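You operate a simulated robot arm through the tools that you are given. There is no shell and no other tool.

The job below is to be done with a simulated two-armed robot. You get a single attempt, and the scene is never put back.

JOB
Take the nut off eye 2, holding the eye for the brown runner.
Fine: the runner backs it off, fingers do the last turn; runner back in its holder, nut in the parts tray. Set down upright: nut runner.

Only the result counts: the job must be done as asked and must still hold three seconds after the hand-in. Knocking over, shifting, dropping, spilling or breaking anything else fails it.

ROBOT AND FRAMES
Two 7-joint arms with three-finger grippers on one trunk, on a base that moves. Base frame: it is fixed to the floor where the robot stands at the start and does not move with it; the origin is under the middle of the robot, x ahead of it, y to its left, z up. Units: m, rad, N and s.
The left shoulder is at the start at [0.04, 0.154, 1.013], the right one opposite. With the tool pointing down near the work surface each hand reaches from about 0.1 to 0.58 m from the robot's upright axis, wherever it stands, measured 20 degrees to its own side. Places, roughly: coupling eye [1.25, 2, 1]; nut runner (6x6x22 cm) [1.5, 2, 1]; parts tray [1.7, 1.7, 0.9]; stud of eye 2 [1.2, 2, 0.9]; wheel nut (4x4x2 cm) [1.2, 2, 0.9]. Payload 2.69 kg a hand.
The tool frame of a hand sits at the grasp point between the pads (the TCP): z along the fingers, y along the line on which they close. The tips reach 0.029 m beyond it. The gripper opens to 0.12 m; its body begins 0.078 m behind the TCP.
Orientation is that of the tool frame in the base frame, as a unit quaternion [w, x, y, z]. With the fingers straight down and closing along the base's y, the tool's x points along the base's -x, its y along +y and its z along -z.

CONTROLS
- The arms move only by the tool play_rows. It takes "left_moves", "right_moves" or both (then of equal length, played together; a hand with none holds still); each is a list that holds one entry, the list of rows, each a list of 7 numbers: the shift along the tool's x, y, z in units of 150 mm (1.0 is 150 mm), then the turn, a rotation vector about the tool's x, y, z in units of 45 degrees (1.0 is 45 degrees), then the gripper command, from -1 (fully open) to 1 (shut), values between in proportion. In form: [[[dx, dy, dz, ax, ay, az, jaw], ...]]. A call has 1 to 20 rows; each row is the pose to reach, as a shift and turn from the pose commanded when the call began, along the tool's axes at that moment. A call with a number of a shift or a turn outside -1 to 1 is refused whole. Each row takes 0.2 s and may step no farther than 0.05 m and 0.15 rad from the row before; otherwise, or with a gripper value out of range, the whole call is refused. A pose out of reach is approached as far as the arm can. The call stops where the force on the tool passes 50 N (or 10 N more than at its start, if that is more) or the arm is blocked; 0.2 s more then pass. The fingers move at their own pace (about 0.1362 m/s each) and stop on an object; they squeeze with about 30 N. The grip force told is the motor's: it shows also when the fingers shut on nothing. Time passes only in rows, and 0.2 s behind the last, so rows that repeat a pose let the fingers close. The reply holds the time, the measured pose of the TCP, the force on the tool along the base axes, the opening and the grip force, in the units named above and with some noise, with the torque about the TCP (base axes, N m) and any sound that the robot's microphone picked up.
- Cameras (640 x 400 px; columns grow to the right, rows downward): "scene" is now at [0.1521, -0.0026, 1.2093]; the picture's right is [-0.05, -1.00, 0.00], its down [-0.18, 0.01, -0.98] and it looks along [0.98, -0.05, -0.18] (base axes); focal length 214 px, centre (320, 200). "left" rides on the left gripper at [0.063, 0, -0.104] in its tool frame; the picture's right is [-0.01, 1.00, 0.00], its down [-0.83, 0.00, -0.56] and it looks along [-0.56, 0.00, 0.83] (tool axes); focal length 275 px, centre (320, 200). "right" rides on the right gripper at [0.063, 0, -0.104] in its tool frame; the picture's right is [0.00, 1.00, 0.00], its down [-0.83, 0.00, -0.56] and it looks along [-0.56, 0.00, 0.83] (tool axes); focal length 275 px, centre (320, 200). There is no depth. A picture from a camera that has moved, and an enlarged one, comes with that camera's place and axes in the base frame and with its lens. The place of the scene camera against the robot may be out by one fixed shift of up to 0.012 m in any direction.
- snapshot(camera): a new picture of that camera. It takes no simulated time.
- slide_trunk(by): moves the trunk up (or, below 0, down) by that many m; the arms and the scene camera ride with it, the base frame stays. It gives what a move gives, with no picture.
- steer(legs): drives the robot by 1 to 6 legs, each [ahead, left, turn to the left] in m, m and rad, along the robot's own axes; the way and the turn of a leg run together, so that a leg with both is an arc; at most 1.5 m and 3.142 rad a leg. The arms and the cameras ride along, it lands a little off, and it stops where it bumps. It gives what a move gives.
- head_to(pan, tilt): turns the head with the scene camera to pan (to the left, within 1.396 rad either way) and tilt (down, from -0.506 to 1.204), counted from straight ahead of the robot (the tilt from the chest, where the trunk bows). It gives what a move gives.
- enlarge(camera, box): a new picture of the part [left, top, right, bottom] of that camera's present view, enlarged. It takes no simulated time.
- finish_job(): hands the job in; it is judged then, once.

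Places have to be worked out from the pictures, the camera data and where the tool is seen. Open the grippers and draw the arms clear of the work before you hand the job in, unless the task says otherwise.

The tools are called after "Emit:" as name(argument=value, ...) on one line, values as JSON. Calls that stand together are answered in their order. play_rows: Moves the arms, as the interface text tells. Its arguments: {"type":"object","properties":{"left_moves":{"type":"array","items":{"type":"array","items":{"type":"array","items":{"type":"number"}}}},"right_moves":{"type":"array","items":{"type":"array","items":{"type":"array","items":{"type":"number"}}}}},"required":[]} The other tools are called the same way: slide_trunk (by) moves the trunk up or down; steer (legs) drives the base; head_to (pan, tilt) turns the head that bears the scene camera; snapshot (camera) takes a picture; enlarge (camera, box) takes an enlarged picture of a part of a camera's view; finish_job () hands the job in.

At the start:

```text
clock: 0.0
left_eef_pos: [0.3624, 0.1813, 1.1467]
left_tool_rot: [0.001, 0.0, 1.0, 0.0]
left_contact_force: [0.8, -0.3, 0.7]
left_moment: [-0.01, 0.01, -0.02]
left_grip_width: 0.1197
left_gripper_force: 0.1
right_eef_pos: [0.3254, -0.1133, 1.1622]
right_tool_rot: [0.0, 0.0, 1.0, 0.001]
right_contact_force: [-0.2, -0.5, -0.2]
right_moment: [-0.01, 0.03, 0.02]
right_grip_width: 0.1199
right_gripper_force: 0.0
trunk travel left (down, up): [-0.38, 0.058]
robot x, y, heading: [-0.0001, -0.0003, -0.0]
head pan, tilt (commanded): [-0.049, 0.18]
```

scene: 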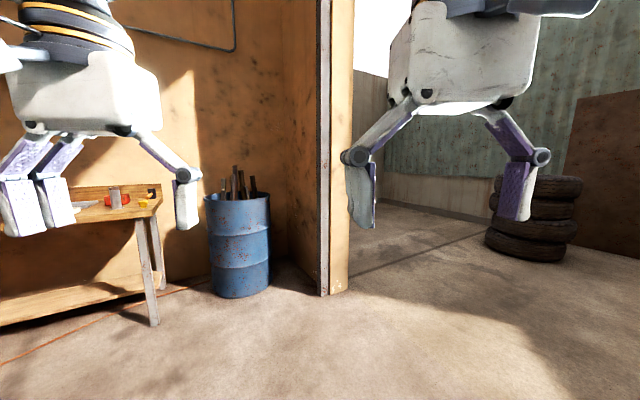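
right: 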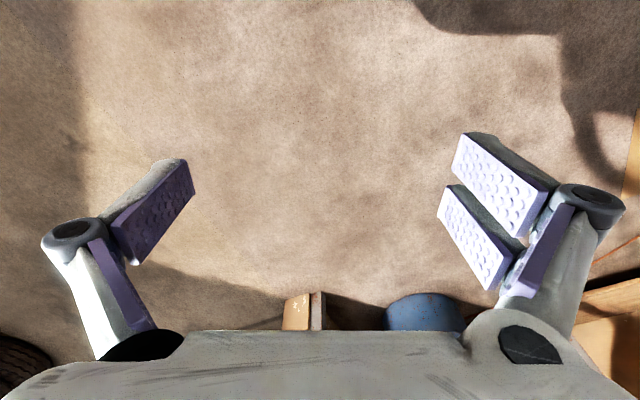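
left: 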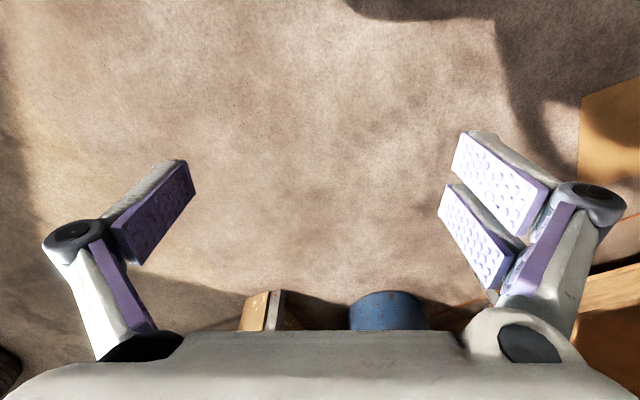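

The opening picture shows a workbench off to the left with some objects on it. I turn the head left to see the work area.

Emit:
head_to(pan=0.95, tilt=0.15)

Emit:
snapshot(camera="scene")

```text
clock: 1.3
left_eef_pos: [0.3634, 0.1825, 1.1461]
left_tool_rot: [0.001, -0.001, 1.0, 0.0]
left_contact_force: [-1.1, 0.3, 0.0]
left_moment: [-0.03, -0.01, 0.0]
left_grip_width: 0.12
left_gripper_force: 0.1
right_eef_pos: [0.325, -0.1132, 1.1618]
right_tool_rot: [0.0, 0.0, 1.0, 0.0]
right_contact_force: [-0.3, -0.1, -0.8]
right_moment: [0.03, -0.02, -0.01]
right_grip_width: 0.12
right_gripper_force: 0.0
trunk travel left (down, up): [-0.38, 0.058]
robot x, y, heading: [0.0004, -0.0003, -0.001]
head pan, tilt (commanded): [0.949, 0.15]
```

```text
taken
camera scene: at [0.1132, 0.0774, 1.212], right [0.81, -0.58, 0.0], down [-0.09, -0.12, -0.99], along [0.58, 0.8, -0.15], focal length 214 px, centre (320, 200)
```

scene: 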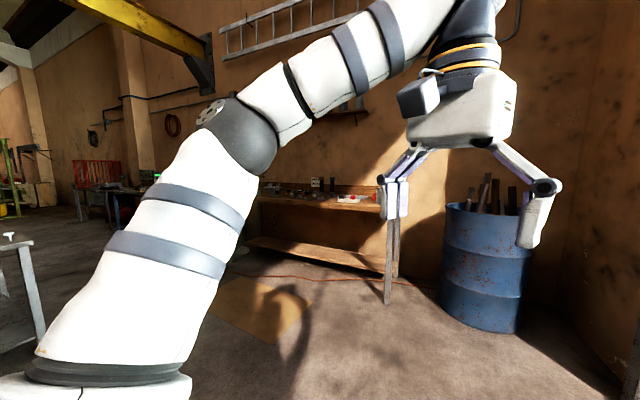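

The left arm hides part of the bench, whose near corner appears around (1.65, 1.2). I turn the whole robot to face the bench and look straight ahead.

Emit:
steer(legs=[[0, 0, 0.95]])

Emit:
head_to(pan=0.0, tilt=0.25)

Emit:
snapshot(camera="scene")

```text
clock: 4.2
left_eef_pos: [0.0532, 0.4029, 1.1481]
left_tool_rot: [0.002, -0.469, 0.883, -0.001]
left_contact_force: [0.7, 0.3, -0.5]
left_moment: [0.04, -0.02, 0.0]
left_grip_width: 0.1202
left_gripper_force: 0.0
right_eef_pos: [0.2747, 0.205, 1.1632]
right_tool_rot: [0.0, -0.469, 0.883, 0.0]
right_contact_force: [-0.1, 0.5, -0.4]
right_moment: [-0.02, 0.04, 0.01]
right_grip_width: 0.1201
right_gripper_force: 0.0
trunk travel left (down, up): [-0.38, 0.058]
robot x, y, heading: [-0.0014, 0.0016, 0.971]
head pan, tilt (commanded): [0.949, 0.15]
```

```text
clock: 5.4
left_eef_pos: [0.0528, 0.4034, 1.1465]
left_tool_rot: [0.001, -0.469, 0.883, 0.001]
left_contact_force: [0.4, 0.1, 0.1]
left_moment: [-0.01, -0.02, 0.02]
left_grip_width: 0.1201
left_gripper_force: 0.1
right_eef_pos: [0.2757, 0.2071, 1.1613]
right_tool_rot: [0.001, -0.469, 0.883, -0.001]
right_contact_force: [-1.2, 0.0, 0.0]
right_moment: [-0.06, -0.01, 0.03]
right_grip_width: 0.12
right_gripper_force: 0.1
trunk travel left (down, up): [-0.38, 0.058]
robot x, y, heading: [-0.0035, 0.0013, 0.973]
head pan, tilt (commanded): [0.0, 0.25]
```

```text
taken
camera scene: at [0.0847, 0.1297, 1.2028], right [0.83, -0.56, 0.0], down [-0.14, -0.2, -0.97], along [0.54, 0.8, -0.25], focal length 214 px, centre (320, 200)
```

scene: 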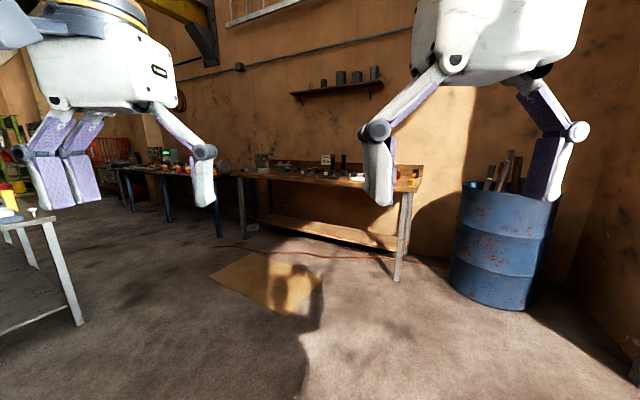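

Emit:
enlarge(camera="scene", box=[210, 130, 430, 268])

```text
2.90 times, centred on (320, 199) of scene
camera zoom: at [0.0847, 0.1297, 1.2028], right [0.83, -0.56, 0.0], down [-0.14, -0.2, -0.97], along [0.54, 0.8, -0.25], focal length 622 px, centre (320, 203)
```

zoom: 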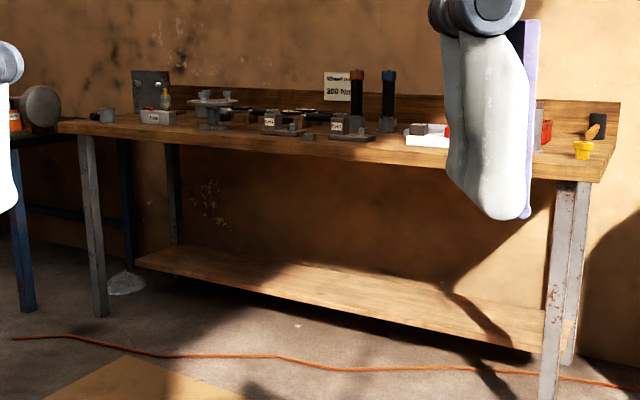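

The bench carries three labelled eyes, two runners (brown and blue caps) in holders, a white tray and other items. From the leg feet I judge the front edge to run from about (1.63, 1.16) to (0.71, 2.85), so the robot should face heading ~0.5. I drive closer.

Emit:
steer(legs=[[1.0, 0.15, 0], [0.3, 0.05, -0.47]])

Emit:
head_to(pan=0.0, tilt=0.35)

Emit:
snapshot(camera="scene")

```text
clock: 12.3
left_eef_pos: [0.8486, 1.4893, 1.1462]
left_tool_rot: [0.001, -0.252, 0.968, 0.0]
left_contact_force: [0.6, 0.5, 0.1]
left_moment: [0.01, 0.02, 0.03]
left_grip_width: 0.12
left_gripper_force: 0.0
right_eef_pos: [0.9586, 1.2136, 1.1629]
right_tool_rot: [0.0, -0.251, 0.968, 0.001]
right_contact_force: [0.0, 0.1, 0.3]
right_moment: [-0.02, -0.02, 0.0]
right_grip_width: 0.1197
right_gripper_force: 0.0
trunk travel left (down, up): [-0.38, 0.058]
robot x, y, heading: [0.6196, 1.1562, 0.509]
head pan, tilt (commanded): [0.0, 0.25]
```

```text
clock: 13.0
left_eef_pos: [0.8484, 1.4898, 1.1466]
left_tool_rot: [0.001, -0.252, 0.968, 0.0]
left_contact_force: [1.1, -0.7, -1.9]
left_moment: [0.02, -0.03, -0.02]
left_grip_width: 0.1202
left_gripper_force: 0.0
right_eef_pos: [0.9582, 1.2136, 1.1636]
right_tool_rot: [0.0, -0.251, 0.968, 0.0]
right_contact_force: [0.2, -0.2, -0.5]
right_moment: [-0.02, -0.01, -0.02]
right_grip_width: 0.1201
right_gripper_force: 0.1
trunk travel left (down, up): [-0.38, 0.058]
robot x, y, heading: [0.6148, 1.1546, 0.509]
head pan, tilt (commanded): [0.0, 0.351]
```

```text
taken
camera scene: at [0.7522, 1.2305, 1.1934], right [0.49, -0.87, 0.0], down [-0.3, -0.17, -0.94], along [0.82, 0.46, -0.34], focal length 214 px, centre (320, 200)
```

scene: 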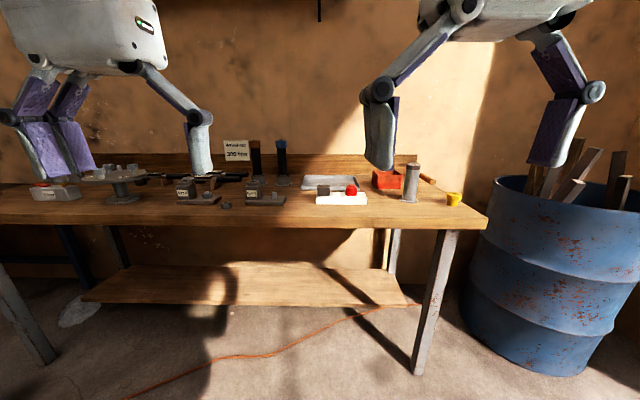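

The robot now faces the bench squarely. I enlarge the area with the labelled eyes and runners.

Emit:
enlarge(camera="scene", box=[0, 130, 160, 230])

Emit:
enlarge(camera="scene", box=[140, 130, 300, 230])

Emit:
enlarge(camera="scene", box=[290, 140, 480, 259])

```text
4.00 times, centred on (80, 180) of scene
camera zoom: at [0.7522, 1.2305, 1.1934], right [0.49, -0.87, 0.0], down [-0.3, -0.17, -0.94], along [0.82, 0.46, -0.34], focal length 858 px, centre (1280, 280)
```

zoom: 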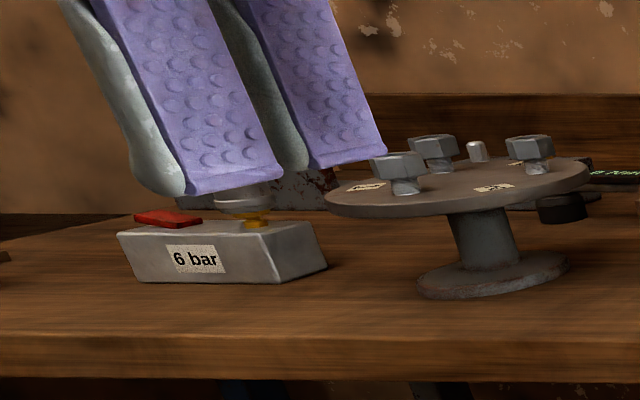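

```text
4.00 times, centred on (220, 180) of scene
camera zoom: at [0.7522, 1.2305, 1.1934], right [0.49, -0.87, 0.0], down [-0.3, -0.17, -0.94], along [0.82, 0.46, -0.34], focal length 858 px, centre (720, 280)
```

zoom: 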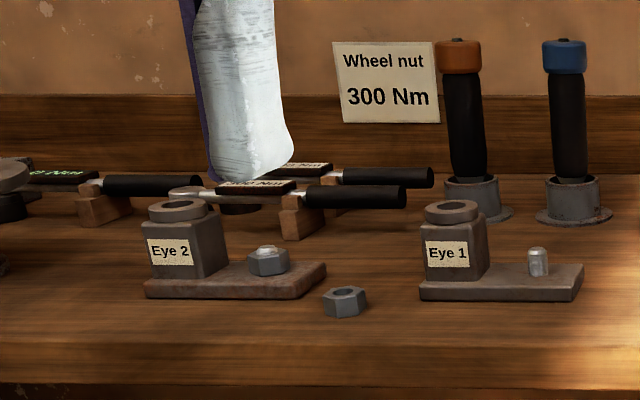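

```text
3.36 times, centred on (385, 200) of scene
camera zoom: at [0.7522, 1.2305, 1.1934], right [0.49, -0.87, 0.0], down [-0.3, -0.17, -0.94], along [0.82, 0.46, -0.34], focal length 721 px, centre (102, 202)
```

zoom: 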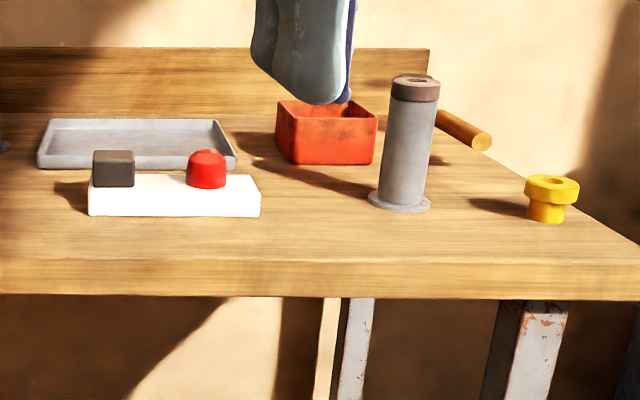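

The third zoom shows a grey flat tray (likely the parts tray), a red bin and others. Eye 2's block is on the left with its stud and nut on the plate to the right, and the brown runner stands behind to the right. I shift left along the bench and a little ahead to face eye 2, then take fresh pictures.

Emit:
steer(legs=[[0.1, 0.4, 0]])

Emit:
head_to(pan=0.0, tilt=0.4)

Emit:
snapshot(camera="scene")

```text
clock: 16.6
left_eef_pos: [0.7386, 1.8859, 1.1473]
left_tool_rot: [0.001, -0.253, 0.967, 0.001]
left_contact_force: [0.1, 0.4, 0.5]
left_moment: [-0.08, 0.04, -0.01]
left_grip_width: 0.1201
left_gripper_force: 0.2
right_eef_pos: [0.8501, 1.6081, 1.1614]
right_tool_rot: [0.0, -0.253, 0.968, 0.0]
right_contact_force: [-0.1, 0.0, 0.1]
right_moment: [-0.02, 0.01, 0.01]
right_grip_width: 0.1204
right_gripper_force: 0.0
trunk travel left (down, up): [-0.38, 0.058]
robot x, y, heading: [0.5106, 1.5481, 0.514]
head pan, tilt (commanded): [0.0, 0.351]
```

```text
clock: 17.2
left_eef_pos: [0.7395, 1.8845, 1.1466]
left_tool_rot: [0.001, -0.254, 0.967, 0.0]
left_contact_force: [0.7, 0.9, -0.3]
left_moment: [0.01, -0.02, 0.0]
left_grip_width: 0.1198
left_gripper_force: 0.0
right_eef_pos: [0.8501, 1.6097, 1.161]
right_tool_rot: [0.0, -0.253, 0.967, 0.0]
right_contact_force: [-0.4, -0.5, -0.3]
right_moment: [-0.03, -0.01, 0.02]
right_grip_width: 0.12
right_gripper_force: 0.0
trunk travel left (down, up): [-0.38, 0.058]
robot x, y, heading: [0.5125, 1.5434, 0.513]
head pan, tilt (commanded): [0.0, 0.4]
```

```text
taken
camera scene: at [0.6443, 1.6252, 1.1888], right [0.49, -0.87, 0.0], down [-0.34, -0.19, -0.92], along [0.8, 0.45, -0.39], focal length 214 px, centre (320, 200)
```

scene: 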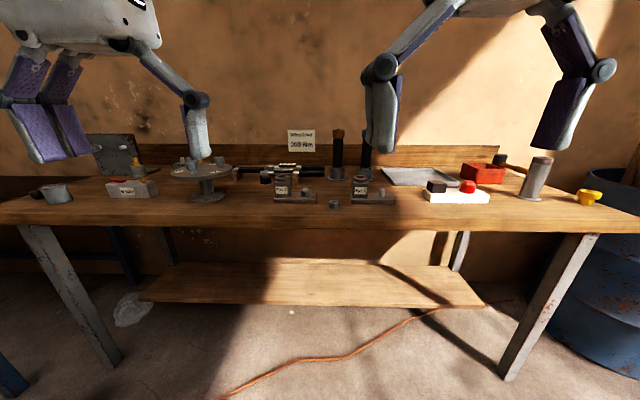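

Emit:
enlarge(camera="scene", box=[230, 125, 390, 225])

Emit:
enlarge(camera="scene", box=[360, 130, 520, 230])

Emit:
enlarge(camera="scene", box=[80, 125, 240, 225])

```text
4.00 times, centred on (310, 175) of scene
camera zoom: at [0.6443, 1.6252, 1.1888], right [0.49, -0.87, 0.0], down [-0.34, -0.19, -0.92], along [0.8, 0.45, -0.39], focal length 858 px, centre (360, 300)
```

zoom: 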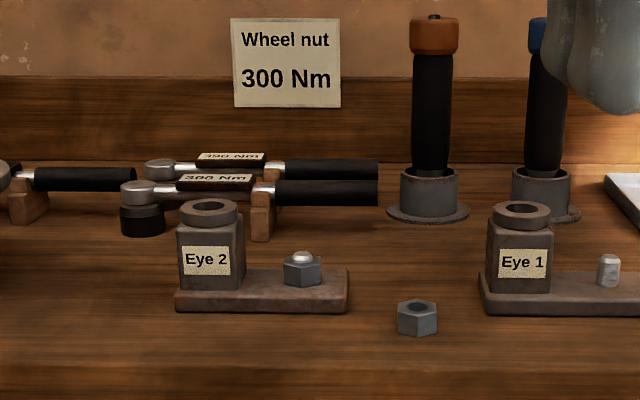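

```text
4.00 times, centred on (440, 180) of scene
camera zoom: at [0.6443, 1.6252, 1.1888], right [0.49, -0.87, 0.0], down [-0.34, -0.19, -0.92], along [0.8, 0.45, -0.39], focal length 858 px, centre (-160, 280)
```

zoom: 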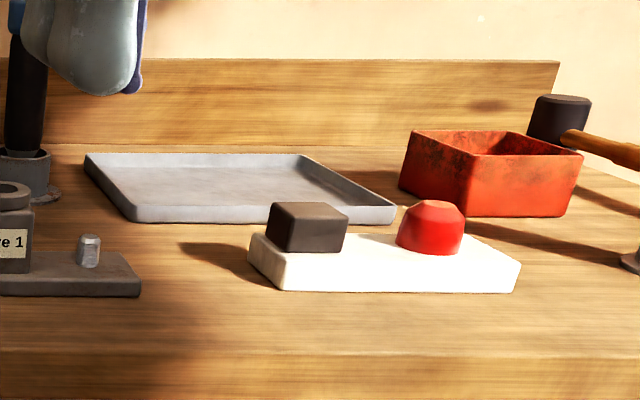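

```text
4.00 times, centred on (160, 175) of scene
camera zoom: at [0.6443, 1.6252, 1.1888], right [0.49, -0.87, 0.0], down [-0.34, -0.19, -0.92], along [0.8, 0.45, -0.39], focal length 858 px, centre (960, 300)
```

zoom: 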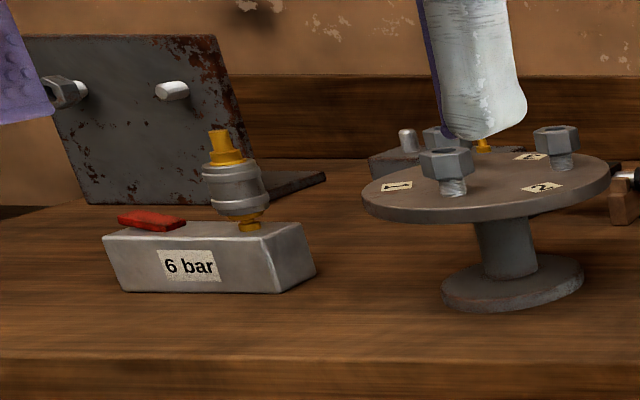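

From two views I triangulate: nut on eye 2 ≈ (1.239, 2.018, 0.915), eye‑2 ring top ≈ (1.201, 2.087, 0.973), brown runner cap ≈ (1.544, 2.038, 1.09). I look down to see how big the base is before I drive close to the bench.

Emit:
head_to(pan=0.0, tilt=1.2)

Emit:
snapshot(camera="scene")

```text
clock: 18.3
left_eef_pos: [0.7387, 1.8847, 1.1471]
left_tool_rot: [0.001, -0.254, 0.967, 0.001]
left_contact_force: [0.0, -0.4, 1.4]
left_moment: [0.0, 0.01, 0.0]
left_grip_width: 0.1198
left_gripper_force: 0.1
right_eef_pos: [0.8499, 1.6093, 1.163]
right_tool_rot: [0.001, -0.253, 0.968, -0.001]
right_contact_force: [0.0, -0.2, 0.2]
right_moment: [0.0, 0.01, -0.01]
right_grip_width: 0.1202
right_gripper_force: 0.1
trunk travel left (down, up): [-0.38, 0.058]
robot x, y, heading: [0.5145, 1.547, 0.516]
head pan, tilt (commanded): [0.0, 1.201]
```

```text
taken
camera scene: at [0.6123, 1.6073, 1.126], right [0.49, -0.87, 0.0], down [-0.81, -0.46, -0.36], along [0.32, 0.18, -0.93], focal length 214 px, centre (320, 200)
```

scene: 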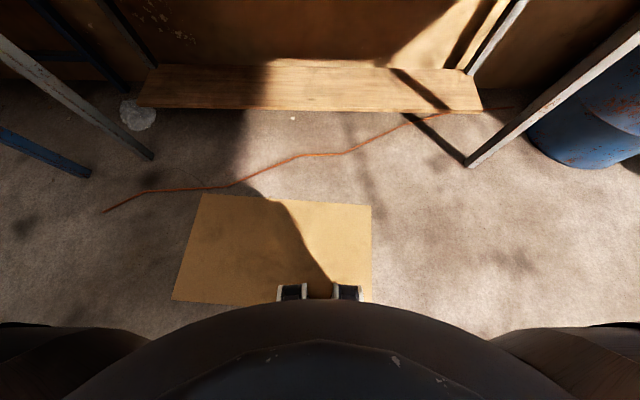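

The base is narrow with small casters close under the head and the lower shelf is set well back, so I can come close to the bench. I move ahead 0.4 m and 0.05 m left, watching for a bump.

Emit:
steer(legs=[[0.4, 0.05, 0]])

Emit:
snapshot(camera="scene")

Emit:
snapshot(camera="right")

Emit:
snapshot(camera="left")

```text
clock: 20.9
left_eef_pos: [1.0736, 2.1282, 1.1463]
left_tool_rot: [0.002, -0.254, 0.967, 0.001]
left_contact_force: [1.3, 0.4, -0.2]
left_moment: [-0.02, 0.02, -0.01]
left_grip_width: 0.1202
left_gripper_force: 0.0
right_eef_pos: [1.185, 1.853, 1.1629]
right_tool_rot: [0.0, -0.254, 0.967, 0.0]
right_contact_force: [1.3, 0.9, 0.5]
right_moment: [0.03, 0.01, -0.03]
right_grip_width: 0.1201
right_gripper_force: 0.1
trunk travel left (down, up): [-0.38, 0.058]
robot x, y, heading: [0.8471, 1.7888, 0.511]
head pan, tilt (commanded): [0.0, 1.201]
```

```text
taken
camera scene: at [0.9466, 1.8502, 1.1259], right [0.49, -0.87, 0.0], down [-0.81, -0.46, -0.36], along [0.32, 0.18, -0.93], focal length 214 px, centre (320, 200)
```

scene: 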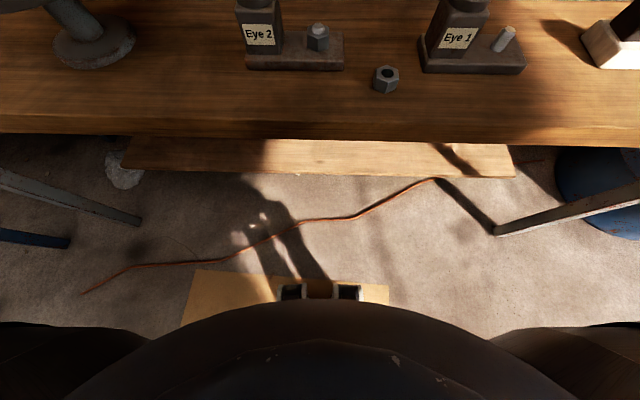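

```text
taken
camera right: at [1.1294, 1.819, 1.2661], right [-0.49, 0.87, 0.0], down [0.72, 0.41, 0.56], along [0.48, 0.28, -0.83], focal length 275 px, centre (320, 200)
```

right: 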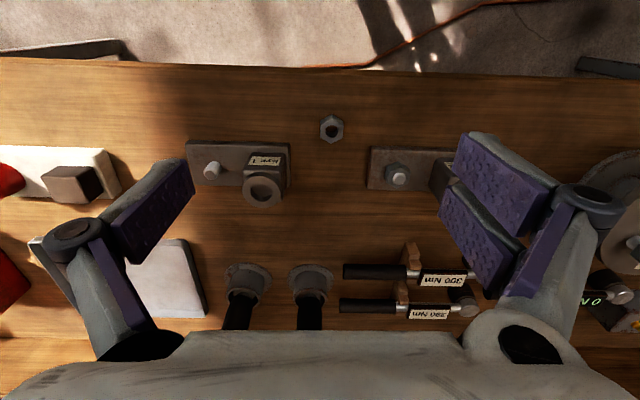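

```text
taken
camera left: at [1.0181, 2.0958, 1.2517], right [-0.49, 0.87, 0.0], down [0.72, 0.41, 0.56], along [0.49, 0.27, -0.83], focal length 275 px, centre (320, 200)
```

left: 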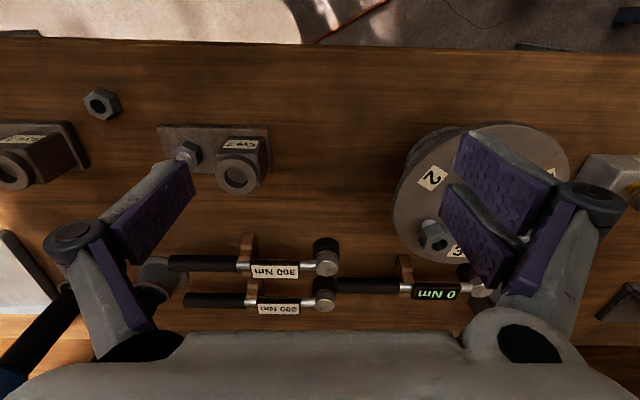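

No bump. The wrist views show the eye plates from above, each lying loose on the bench, and both runners in flanged holders. I level the head to look at the runners closely.

Emit:
head_to(pan=-0.1, tilt=0.45)

Emit:
snapshot(camera="scene")

Emit:
enlarge(camera="scene", box=[310, 60, 430, 180])

Emit:
enlarge(camera="right", box=[160, 110, 480, 310])

```text
clock: 22.0
left_eef_pos: [1.0731, 2.1283, 1.1461]
left_tool_rot: [0.001, -0.255, 0.967, 0.0]
left_contact_force: [0.7, -0.8, 0.0]
left_moment: [0.02, -0.01, -0.01]
left_grip_width: 0.1196
left_gripper_force: 0.0
right_eef_pos: [1.1848, 1.8525, 1.162]
right_tool_rot: [0.0, -0.253, 0.967, -0.001]
right_contact_force: [0.6, -0.3, 0.1]
right_moment: [-0.01, 0.0, 0.0]
right_grip_width: 0.1198
right_gripper_force: 0.1
trunk travel left (down, up): [-0.38, 0.058]
robot x, y, heading: [0.8477, 1.7882, 0.512]
head pan, tilt (commanded): [-0.099, 0.45]
```

```text
taken
camera scene: at [0.9817, 1.8594, 1.1841], right [0.4, -0.92, 0.0], down [-0.4, -0.18, -0.9], along [0.82, 0.36, -0.44], focal length 214 px, centre (320, 200)
```

scene: 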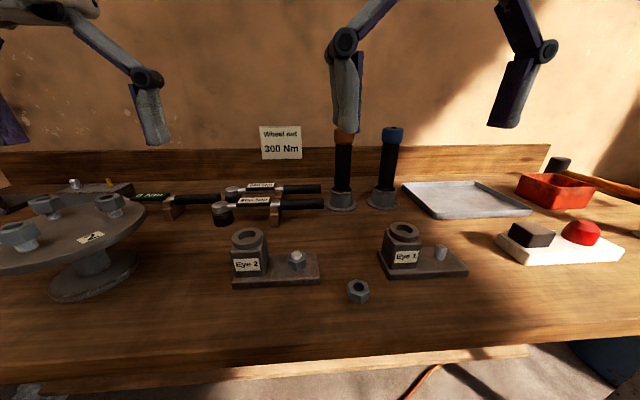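

```text
3.33 times, centred on (370, 120) of scene
camera zoom: at [0.9817, 1.8594, 1.1841], right [0.4, -0.92, 0.0], down [-0.4, -0.18, -0.9], along [0.82, 0.36, -0.44], focal length 715 px, centre (153, 467)
```

zoom: 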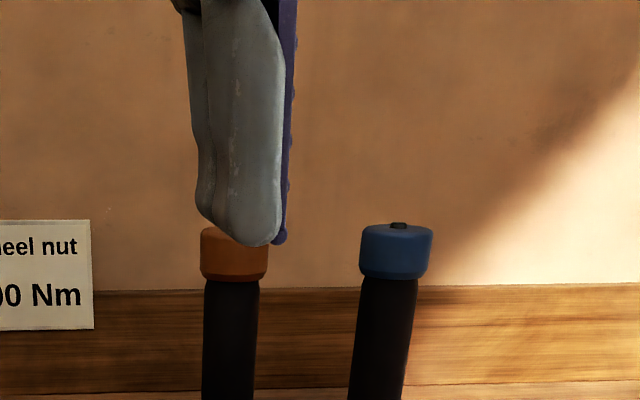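

```text
2.00 times, centred on (320, 210) of right
camera zoom: at [1.129, 1.8187, 1.2661], right [-0.49, 0.87, 0.0], down [0.72, 0.41, 0.56], along [0.48, 0.28, -0.83], focal length 551 px, centre (320, 180)
```

zoom: 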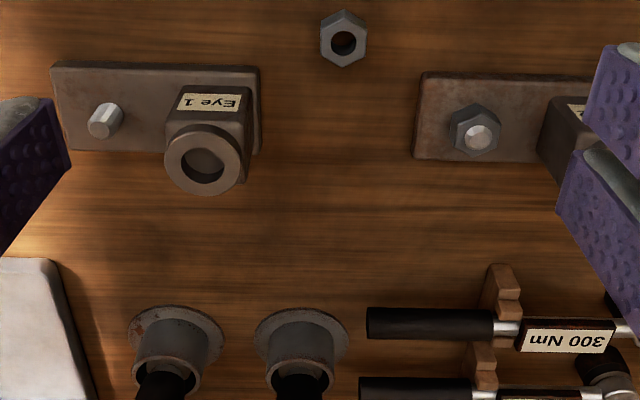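

The grey tray at about (1.77, 1.67) matches the parts tray; the brown runner is the left of the two. I drive 0.08 m closer so the right hand can reach the runner comfortably.

Emit:
steer(legs=[[0.08, 0.0, 0]])

Emit:
snapshot(camera="scene")

```text
clock: 23.0
left_eef_pos: [1.143, 2.1658, 1.1468]
left_tool_rot: [0.001, -0.254, 0.967, 0.0]
left_contact_force: [-0.1, 0.2, -0.2]
left_moment: [-0.02, 0.03, 0.0]
left_grip_width: 0.12
left_gripper_force: 0.1
right_eef_pos: [1.2531, 1.8903, 1.1621]
right_tool_rot: [0.0, -0.253, 0.967, 0.001]
right_contact_force: [0.1, 0.2, 0.1]
right_moment: [-0.02, 0.06, 0.01]
right_grip_width: 0.1201
right_gripper_force: 0.2
trunk travel left (down, up): [-0.38, 0.058]
robot x, y, heading: [0.9117, 1.8324, 0.506]
head pan, tilt (commanded): [-0.099, 0.45]
```

```text
taken
camera scene: at [1.0512, 1.8983, 1.184], right [0.4, -0.92, 0.0], down [-0.4, -0.17, -0.9], along [0.82, 0.36, -0.44], focal length 214 px, centre (320, 200)
```

scene: 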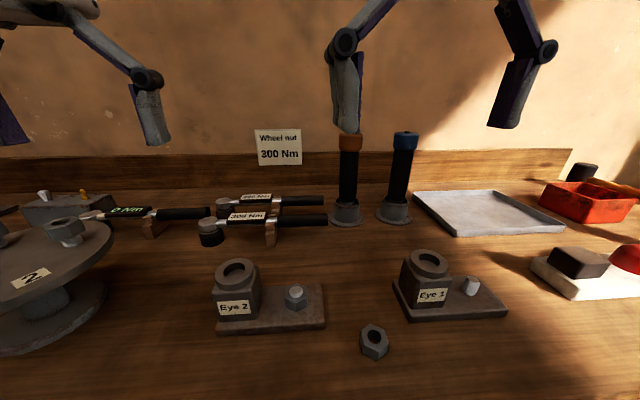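

The scene is unchanged. I pitch the right hand 45° forward in place (the wrist comes back toward the robot), so it can later grip the upright runner handle from the front.

Emit:
play_rows(right_moves=[[[0, 0, 0, 0, -0.167, 0, -0.7], [0, 0, 0, 0, -0.333, 0, -0.7], [0, 0, 0, 0, -0.5, 0, -0.7], [0, 0, 0, 0, -0.667, 0, -0.7], [0, 0, 0, 0, -0.833, 0, -0.7], [0, 0, 0, 0, -1.0, 0, -0.7], [0, 0, 0, 0, -1.0, 0, -0.7]]])

Emit:
snapshot(camera="right")

```text
clock: 24.6
left_eef_pos: [1.1419, 2.1671, 1.1465]
left_tool_rot: [0.001, -0.254, 0.967, 0.0]
left_contact_force: [-0.3, 0.3, -0.2]
left_moment: [0.02, 0.01, -0.01]
left_grip_width: 0.1198
left_gripper_force: 0.1
right_eef_pos: [1.2542, 1.8903, 1.1627]
right_tool_rot: [0.372, -0.233, 0.893, 0.099]
right_contact_force: [-0.4, -0.6, -0.1]
right_moment: [-0.02, 0.02, -0.01]
right_grip_width: 0.1015
right_gripper_force: 0.0
trunk travel left (down, up): [-0.38, 0.058]
robot x, y, heading: [0.9155, 1.8302, 0.511]
head pan, tilt (commanded): [-0.099, 0.45]
```

```text
taken
camera right: at [1.1495, 1.8297, 1.1918], right [-0.49, 0.87, 0.0], down [0.17, 0.09, 0.98], along [0.85, 0.48, -0.19], focal length 275 px, centre (320, 200)
```

right: 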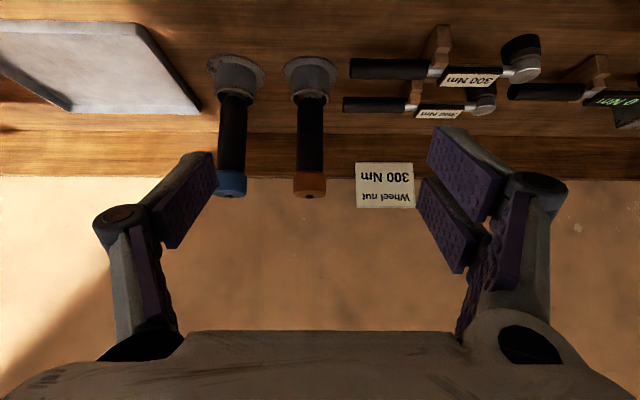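

The right wrist picture (upside down) shows the brown runner almost dead ahead, about 0.42–0.45 m from the camera and 17 mm to the robot's right. I advance 0.15 m at the same height, center on it, and pitch a further 15° for a second view.

Emit:
play_rows(right_moves=[[[-0.177, -0.03, 0.177, 0, -0.083, 0, -0.7], [-0.354, -0.06, 0.354, 0, -0.167, 0, -0.7], [-0.53, -0.09, 0.53, 0, -0.25, 0, -0.7], [-0.707, -0.115, 0.707, 0, -0.333, 0, -0.7], [-0.707, -0.115, 0.707, 0, -0.333, 0, -0.7]]])

Emit:
snapshot(camera="right")

Emit:
snapshot(camera="scene")

```text
clock: 25.8
left_eef_pos: [1.1422, 2.1653, 1.1468]
left_tool_rot: [0.0, -0.254, 0.967, 0.0]
left_contact_force: [-0.3, 0.6, 0.2]
left_moment: [-0.01, -0.04, 0.01]
left_grip_width: 0.1199
left_gripper_force: 0.1
right_eef_pos: [1.3933, 1.9489, 1.1652]
right_tool_rot: [0.485, -0.219, 0.837, 0.127]
right_contact_force: [0.5, -0.7, 0.5]
right_moment: [0.0, -0.01, -0.01]
right_grip_width: 0.102
right_gripper_force: 0.0
trunk travel left (down, up): [-0.38, 0.058]
robot x, y, heading: [0.9164, 1.829, 0.513]
head pan, tilt (commanded): [-0.099, 0.45]
```

```text
taken
camera right: at [1.2865, 1.887, 1.1617], right [-0.49, 0.87, 0.0], down [-0.06, -0.03, 1.0], along [0.87, 0.49, 0.07], focal length 275 px, centre (320, 200)
```

right: 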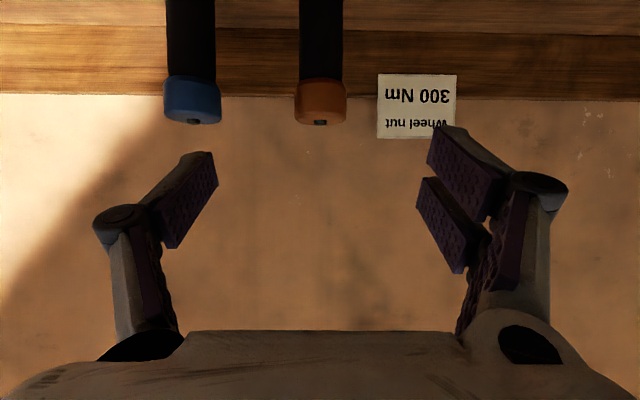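

```text
taken
camera scene: at [1.0503, 1.8977, 1.1842], right [0.4, -0.92, 0.0], down [-0.4, -0.17, -0.9], along [0.82, 0.36, -0.43], focal length 214 px, centre (320, 200)
```

scene: 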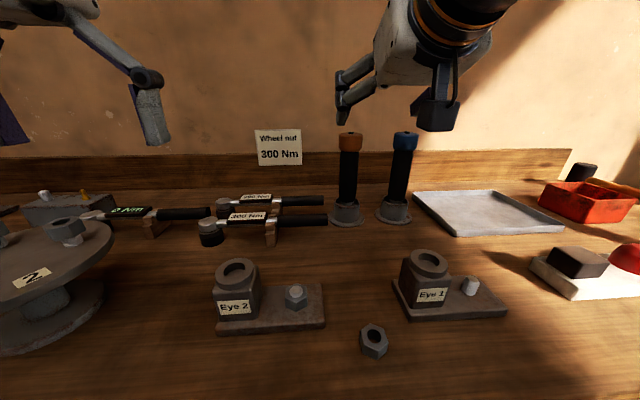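

The runner axis now looks to be ~0.157 m ahead of the TCP at about (1.530, 2.024), cap top ≈ 1.103. I lower to z≈1.045 here and then advance 0.10 m toward the handle.

Emit:
play_rows(right_moves=[[[0.231, 0, 0.133, 0, 0, 0, -0.7], [0.462, 0, 0.267, 0, 0, 0, -0.7], [0.693, 0, 0.4, 0, 0, 0, -0.7], [0.576, 0, 0.602, 0, 0, 0, -0.7], [0.46, 0, 0.804, 0, 0, 0, -0.7], [0.36, 0, 0.977, 0, 0, 0, -0.7], [0.36, 0, 0.977, 0, 0, 0, -0.7]]])

Emit:
snapshot(camera="right")

Emit:
enlarge(camera="scene", box=[260, 60, 480, 198])

```text
clock: 27.4
left_eef_pos: [1.1422, 2.166, 1.1472]
left_tool_rot: [0.0, -0.254, 0.967, 0.001]
left_contact_force: [0.6, -0.1, 0.4]
left_moment: [0.01, -0.02, -0.02]
left_grip_width: 0.1198
left_gripper_force: 0.0
right_eef_pos: [1.4798, 2.0001, 1.0435]
right_tool_rot: [0.484, -0.219, 0.838, 0.127]
right_contact_force: [-0.6, -0.1, 0.6]
right_moment: [0.0, -0.03, 0.0]
right_grip_width: 0.102
right_gripper_force: 0.1
trunk travel left (down, up): [-0.38, 0.058]
robot x, y, heading: [0.9156, 1.8283, 0.512]
head pan, tilt (commanded): [-0.099, 0.45]
```

```text
taken
camera right: at [1.3733, 1.9374, 1.0399], right [-0.49, 0.87, 0.0], down [-0.06, -0.03, 1.0], along [0.87, 0.49, 0.07], focal length 275 px, centre (320, 200)
```

right: 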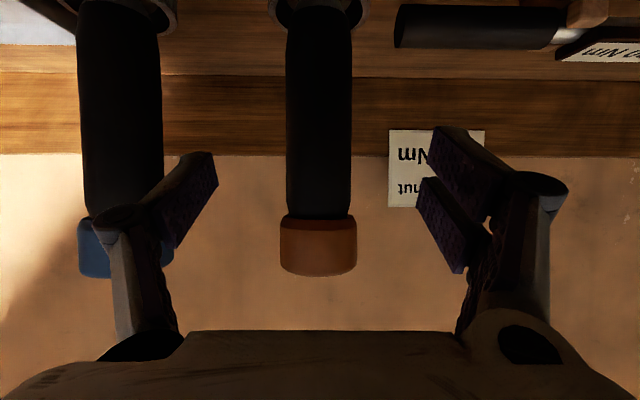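

```text
2.90 times, centred on (370, 129) of scene
camera zoom: at [1.0504, 1.8977, 1.1842], right [0.4, -0.92, 0.0], down [-0.4, -0.17, -0.9], along [0.82, 0.36, -0.43], focal length 622 px, centre (175, 406)
```

zoom: 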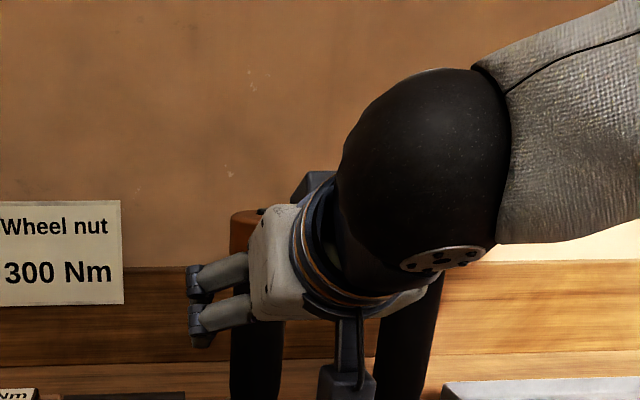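

The handle now sits between the fingers, its axis about 0.063 m ahead of the TCP and centered to ~2 mm. I advance onto it, lowering ~18 mm so the pads sit on the black handle below the brown cap.

Emit:
play_rows(right_moves=[[[-0.02, -0.003, 0.1, 0, 0, 0, -0.7], [-0.053, -0.006, 0.212, 0, 0, 0, -0.7], [-0.08, -0.009, 0.318, 0, 0, 0, -0.7], [-0.106, -0.012, 0.424, 0, 0, 0, -0.7], [-0.106, -0.012, 0.424, 0, 0, 0, -0.7]]])

Emit:
snapshot(camera="right")

Emit:
snapshot(camera="scene")

```text
clock: 28.6
left_eef_pos: [1.1426, 2.1653, 1.1465]
left_tool_rot: [0.001, -0.254, 0.967, 0.0]
left_contact_force: [-0.3, 0.3, -0.6]
left_moment: [0.01, 0.0, 0.01]
left_grip_width: 0.12
left_gripper_force: 0.0
right_eef_pos: [1.5353, 2.0275, 1.0244]
right_tool_rot: [0.485, -0.219, 0.837, 0.127]
right_contact_force: [1.0, -0.3, 0.8]
right_moment: [0.02, -0.02, 0.02]
right_grip_width: 0.1019
right_gripper_force: 0.0
trunk travel left (down, up): [-0.38, 0.058]
robot x, y, heading: [0.9124, 1.8268, 0.513]
head pan, tilt (commanded): [-0.099, 0.45]
```

```text
taken
camera right: at [1.4294, 1.9652, 1.0212], right [-0.49, 0.87, 0.0], down [-0.06, -0.03, 1.0], along [0.87, 0.49, 0.07], focal length 275 px, centre (320, 200)
```

right: 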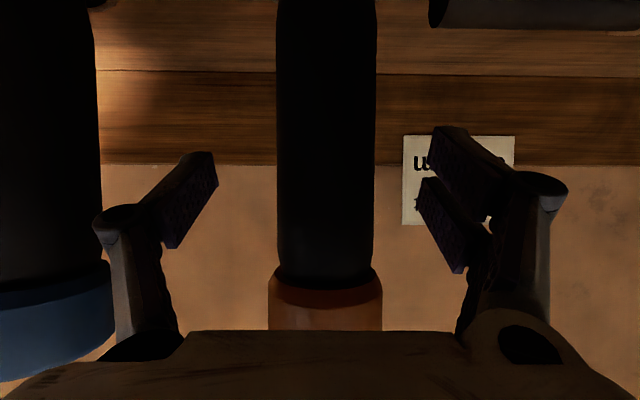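

```text
taken
camera scene: at [1.0505, 1.8978, 1.1842], right [0.4, -0.92, 0.0], down [-0.4, -0.17, -0.9], along [0.82, 0.36, -0.44], focal length 214 px, centre (320, 200)
```

scene: 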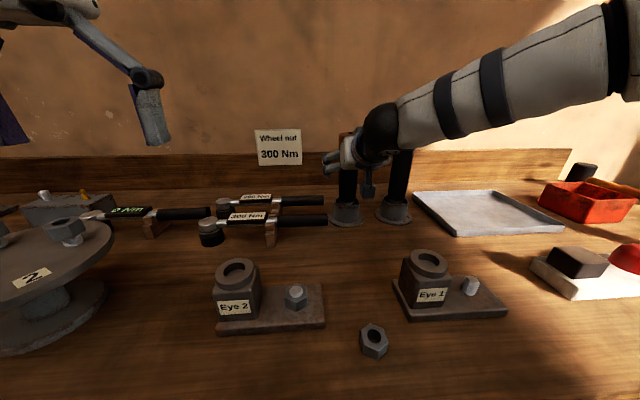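

Runner axis is within ~3 mm of the TCP (slightly to the left). I correct by 3 mm and close the fingers on the handle.

Emit:
play_rows(right_moves=[[[0, 0.018, 0, 0, 0, 0, -0.7], [0, 0.018, 0, 0, 0, 0, 0.0], [0, 0.018, 0, 0, 0, 0, 0.4], [0, 0.018, 0, 0, 0, 0, 1.0], [0, 0.018, 0, 0, 0, 0, 1.0], [0, 0.018, 0, 0, 0, 0, 1.0]]])

Emit:
snapshot(camera="right")

Emit:
enlarge(camera="scene", box=[280, 100, 440, 240])

```text
clock: 30.0
left_eef_pos: [1.1431, 2.1667, 1.1476]
left_tool_rot: [0.001, -0.254, 0.967, 0.0]
left_contact_force: [0.2, -0.1, 0.0]
left_moment: [0.02, -0.05, -0.03]
left_grip_width: 0.12
left_gripper_force: 0.0
right_eef_pos: [1.5347, 2.0299, 1.0242]
right_tool_rot: [0.483, -0.219, 0.838, 0.127]
right_contact_force: [0.2, 0.7, 0.4]
right_moment: [0.1, 0.01, 0.02]
right_grip_width: 0.0422
right_gripper_force: 30.0
trunk travel left (down, up): [-0.38, 0.058]
robot x, y, heading: [0.914, 1.8322, 0.509]
head pan, tilt (commanded): [-0.099, 0.45]
```

```text
taken
camera right: at [1.4277, 1.9675, 1.0213], right [-0.49, 0.87, 0.0], down [-0.06, -0.03, 1.0], along [0.87, 0.49, 0.07], focal length 275 px, centre (320, 200)
```

right: 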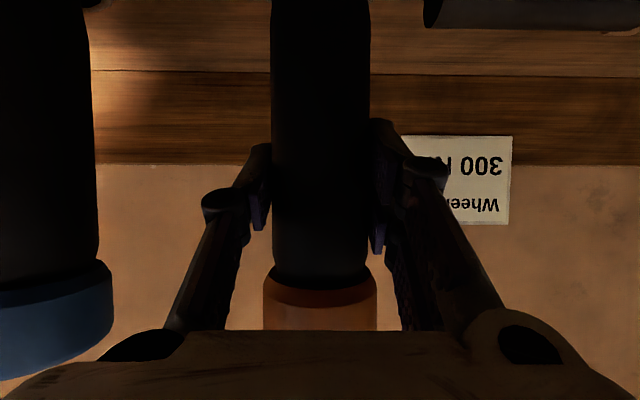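

```text
2.86 times, centred on (360, 170) of scene
camera zoom: at [1.0506, 1.8978, 1.1841], right [0.4, -0.92, 0.0], down [-0.4, -0.17, -0.9], along [0.82, 0.36, -0.44], focal length 613 px, centre (206, 286)
```

zoom: 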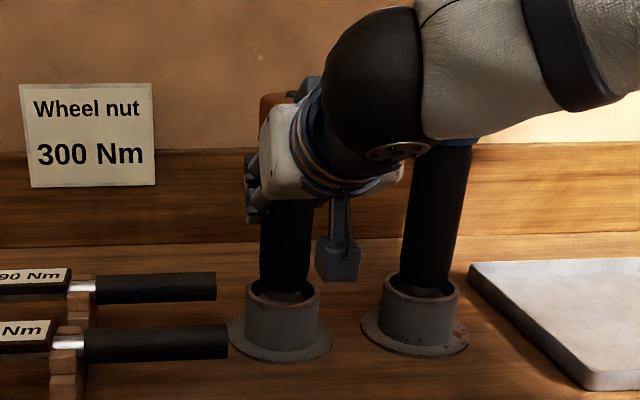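

Gripped at 42 mm width with 30 N. I note this hand pose (1.5347, 2.0299, 1.0242) as the holder return pose, and lift straight up 0.10 m.

Emit:
play_rows(right_moves=[[[-0.058, 0, -0.033, 0, 0, 0, 1.0], [-0.173, 0, -0.1, 0, 0, 0, 1.0], [-0.289, 0, -0.167, 0, 0, 0, 1.0], [-0.404, 0, -0.233, 0, 0, 0, 1.0], [-0.52, 0, -0.3, 0, 0, 0, 1.0], [-0.577, 0, -0.333, 0, 0, 0, 1.0], [-0.577, 0, -0.333, 0, 0, 0, 1.0]]])

Emit:
snapshot(camera="right")

Emit:
snapshot(camera="scene")

```text
clock: 31.6
left_eef_pos: [1.1425, 2.1667, 1.1452]
left_tool_rot: [0.0, -0.254, 0.967, 0.0]
left_contact_force: [1.0, -0.2, -0.1]
left_moment: [0.03, -0.02, 0.03]
left_grip_width: 0.1198
left_gripper_force: 0.0
right_eef_pos: [1.5348, 2.0285, 1.1246]
right_tool_rot: [0.483, -0.219, 0.838, 0.127]
right_contact_force: [-0.2, 1.2, -6.2]
right_moment: [-0.02, 0.04, -0.01]
right_grip_width: 0.0419
right_gripper_force: 30.0
trunk travel left (down, up): [-0.38, 0.058]
robot x, y, heading: [0.9155, 1.8274, 0.509]
head pan, tilt (commanded): [-0.099, 0.45]
```

```text
taken
camera right: at [1.4282, 1.9675, 1.1205], right [-0.49, 0.87, 0.0], down [-0.06, -0.03, 1.0], along [0.87, 0.49, 0.07], focal length 275 px, centre (320, 200)
```

right: 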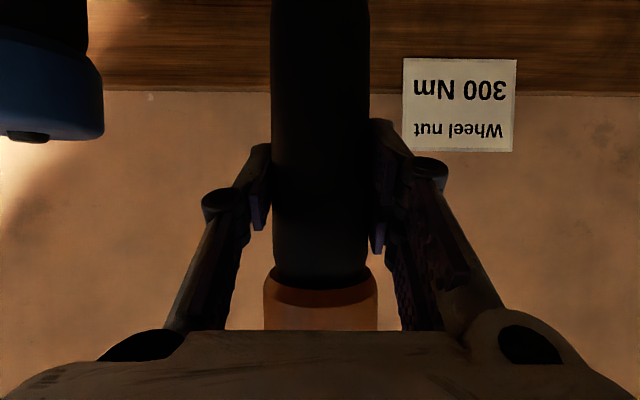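

```text
taken
camera scene: at [1.0512, 1.8981, 1.184], right [0.4, -0.92, 0.0], down [-0.4, -0.17, -0.9], along [0.82, 0.36, -0.44], focal length 214 px, centre (320, 200)
```

scene: 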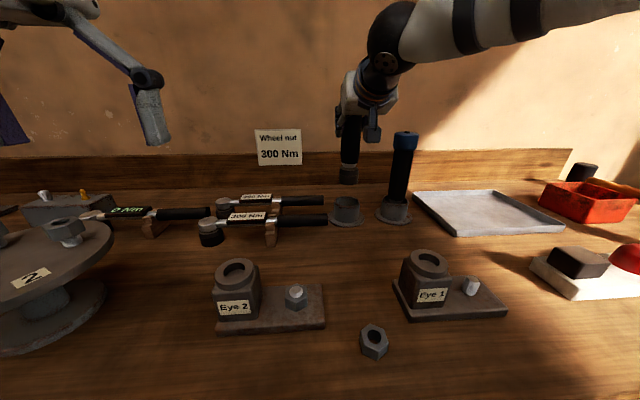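

The runner is clear of its holder (about 0.65 kg), held rigidly. I zoom on its lower end and the holder.

Emit:
enlarge(camera="scene", box=[310, 100, 420, 230])

Emit:
enlarge(camera="scene", box=[190, 230, 350, 350])

Emit:
snapshot(camera="left")

```text
3.08 times, centred on (365, 165) of scene
camera zoom: at [1.0512, 1.8981, 1.184], right [0.4, -0.92, 0.0], down [-0.4, -0.17, -0.9], along [0.82, 0.36, -0.44], focal length 660 px, centre (182, 308)
```

zoom: 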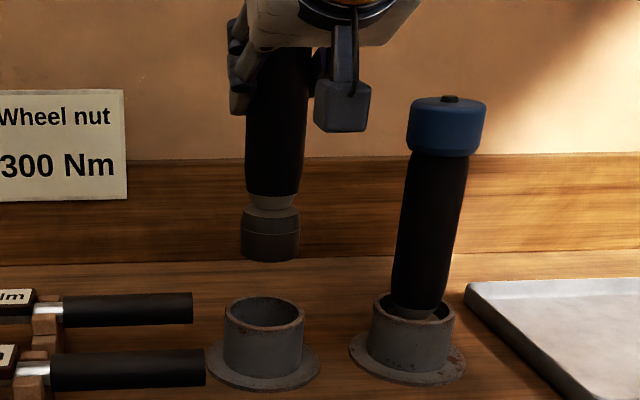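

```text
3.33 times, centred on (270, 290) of scene
camera zoom: at [1.0512, 1.8981, 1.184], right [0.4, -0.92, 0.0], down [-0.4, -0.17, -0.9], along [0.82, 0.36, -0.44], focal length 715 px, centre (487, -100)
```

zoom: 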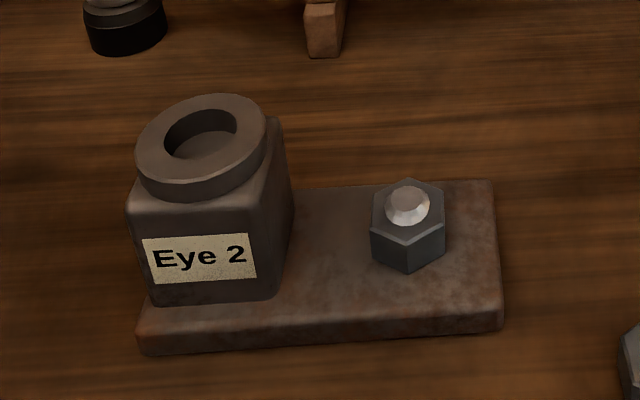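

```text
taken
camera left: at [1.0876, 2.1342, 1.2517], right [-0.49, 0.87, 0.0], down [0.73, 0.4, 0.56], along [0.49, 0.27, -0.83], focal length 275 px, centre (320, 200)
```

left: 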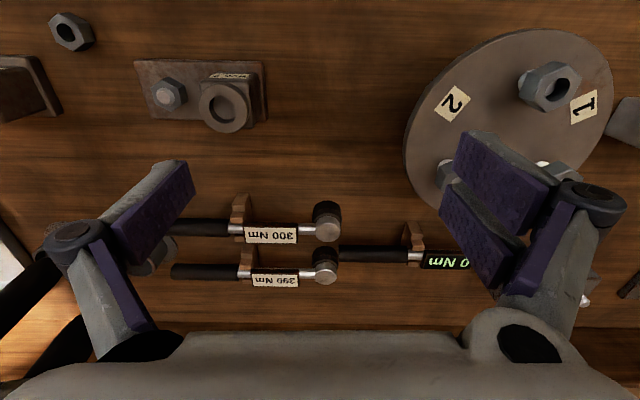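

Socket end at the bottom, ~0.14 m below the TCP. Refined from both wrist cameras: stud ≈ (1.2445, 2.016), its top ≈ 0.92; eye‑2 block centre ≈ (1.1995, 2.089), ~58 mm wide. Now I turn the left hand 90° about its axis so its fingers close fore–aft across the block.

Emit:
play_rows(left_moves=[[[0, 0, 0, 0, 0, 0.167, -1], [0, 0, 0, 0, 0, 0.333, -1], [0, 0, 0, 0, 0, 0.5, -1], [0, 0, 0, 0, 0, 0.667, -1], [0, 0, 0, 0, 0, 0.833, -1], [0, 0, 0, 0, 0, 1.0, -1], [0, 0, 0, 0, 0, 1.0, -1]]])

Emit:
play_rows(left_moves=[[[0, 0, 0, 0, 0, 0.167, -1], [0, 0, 0, 0, 0, 0.333, -1], [0, 0, 0, 0, 0, 0.5, -1], [0, 0, 0, 0, 0, 0.667, -1], [0, 0, 0, 0, 0, 0.833, -1], [0, 0, 0, 0, 0, 1.0, -1], [0, 0, 0, 0, 0, 1.0, -1]]])

Emit:
snapshot(camera="scene")

Emit:
snapshot(camera="left")

```text
clock: 33.2
left_eef_pos: [1.1427, 2.1662, 1.1474]
left_tool_rot: [0.001, 0.137, 0.991, 0.0]
left_contact_force: [-0.4, -0.4, 0.6]
left_moment: [0.0, -0.01, 0.0]
left_grip_width: 0.1201
left_gripper_force: 0.1
right_eef_pos: [1.534, 2.0293, 1.1245]
right_tool_rot: [0.483, -0.219, 0.838, 0.127]
right_contact_force: [0.2, 0.1, -6.5]
right_moment: [-0.02, 0.05, 0.0]
right_grip_width: 0.0423
right_gripper_force: 29.3
trunk travel left (down, up): [-0.38, 0.058]
robot x, y, heading: [0.915, 1.8306, 0.517]
head pan, tilt (commanded): [-0.099, 0.45]
```

```text
clock: 34.8
left_eef_pos: [1.1425, 2.1662, 1.1461]
left_tool_rot: [0.001, 0.505, 0.863, 0.0]
left_contact_force: [-0.1, 0.6, -0.3]
left_moment: [0.0, 0.03, 0.02]
left_grip_width: 0.1199
left_gripper_force: 0.0
right_eef_pos: [1.5345, 2.0297, 1.1225]
right_tool_rot: [0.484, -0.218, 0.838, 0.126]
right_contact_force: [0.5, 0.7, -7.8]
right_moment: [-0.05, 0.02, 0.0]
right_grip_width: 0.042
right_gripper_force: 30.7
trunk travel left (down, up): [-0.38, 0.058]
robot x, y, heading: [0.9155, 1.8331, 0.516]
head pan, tilt (commanded): [-0.099, 0.45]
```

```text
taken
camera scene: at [1.0511, 1.8981, 1.184], right [0.4, -0.92, 0.0], down [-0.4, -0.17, -0.9], along [0.82, 0.36, -0.44], focal length 214 px, centre (320, 200)
```

scene: 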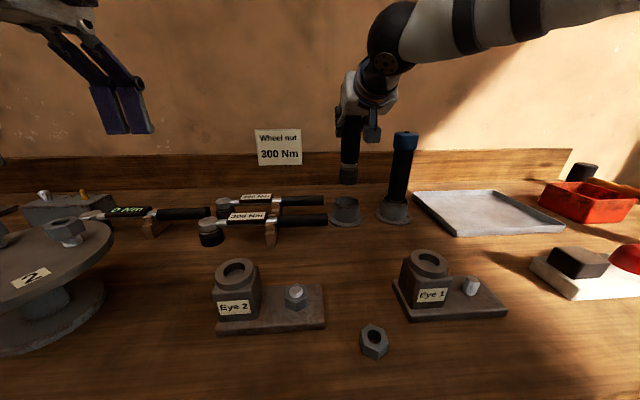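

```text
taken
camera left: at [1.1119, 2.2202, 1.2518], right [0.87, 0.49, 0.0], down [0.4, -0.73, 0.56], along [0.27, -0.49, -0.83], focal length 275 px, centre (320, 200)
```

left: 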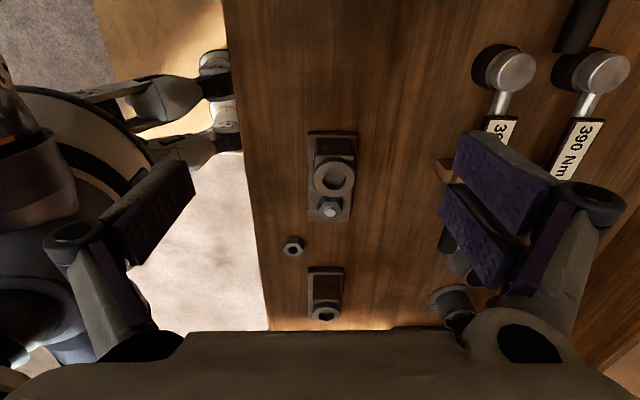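

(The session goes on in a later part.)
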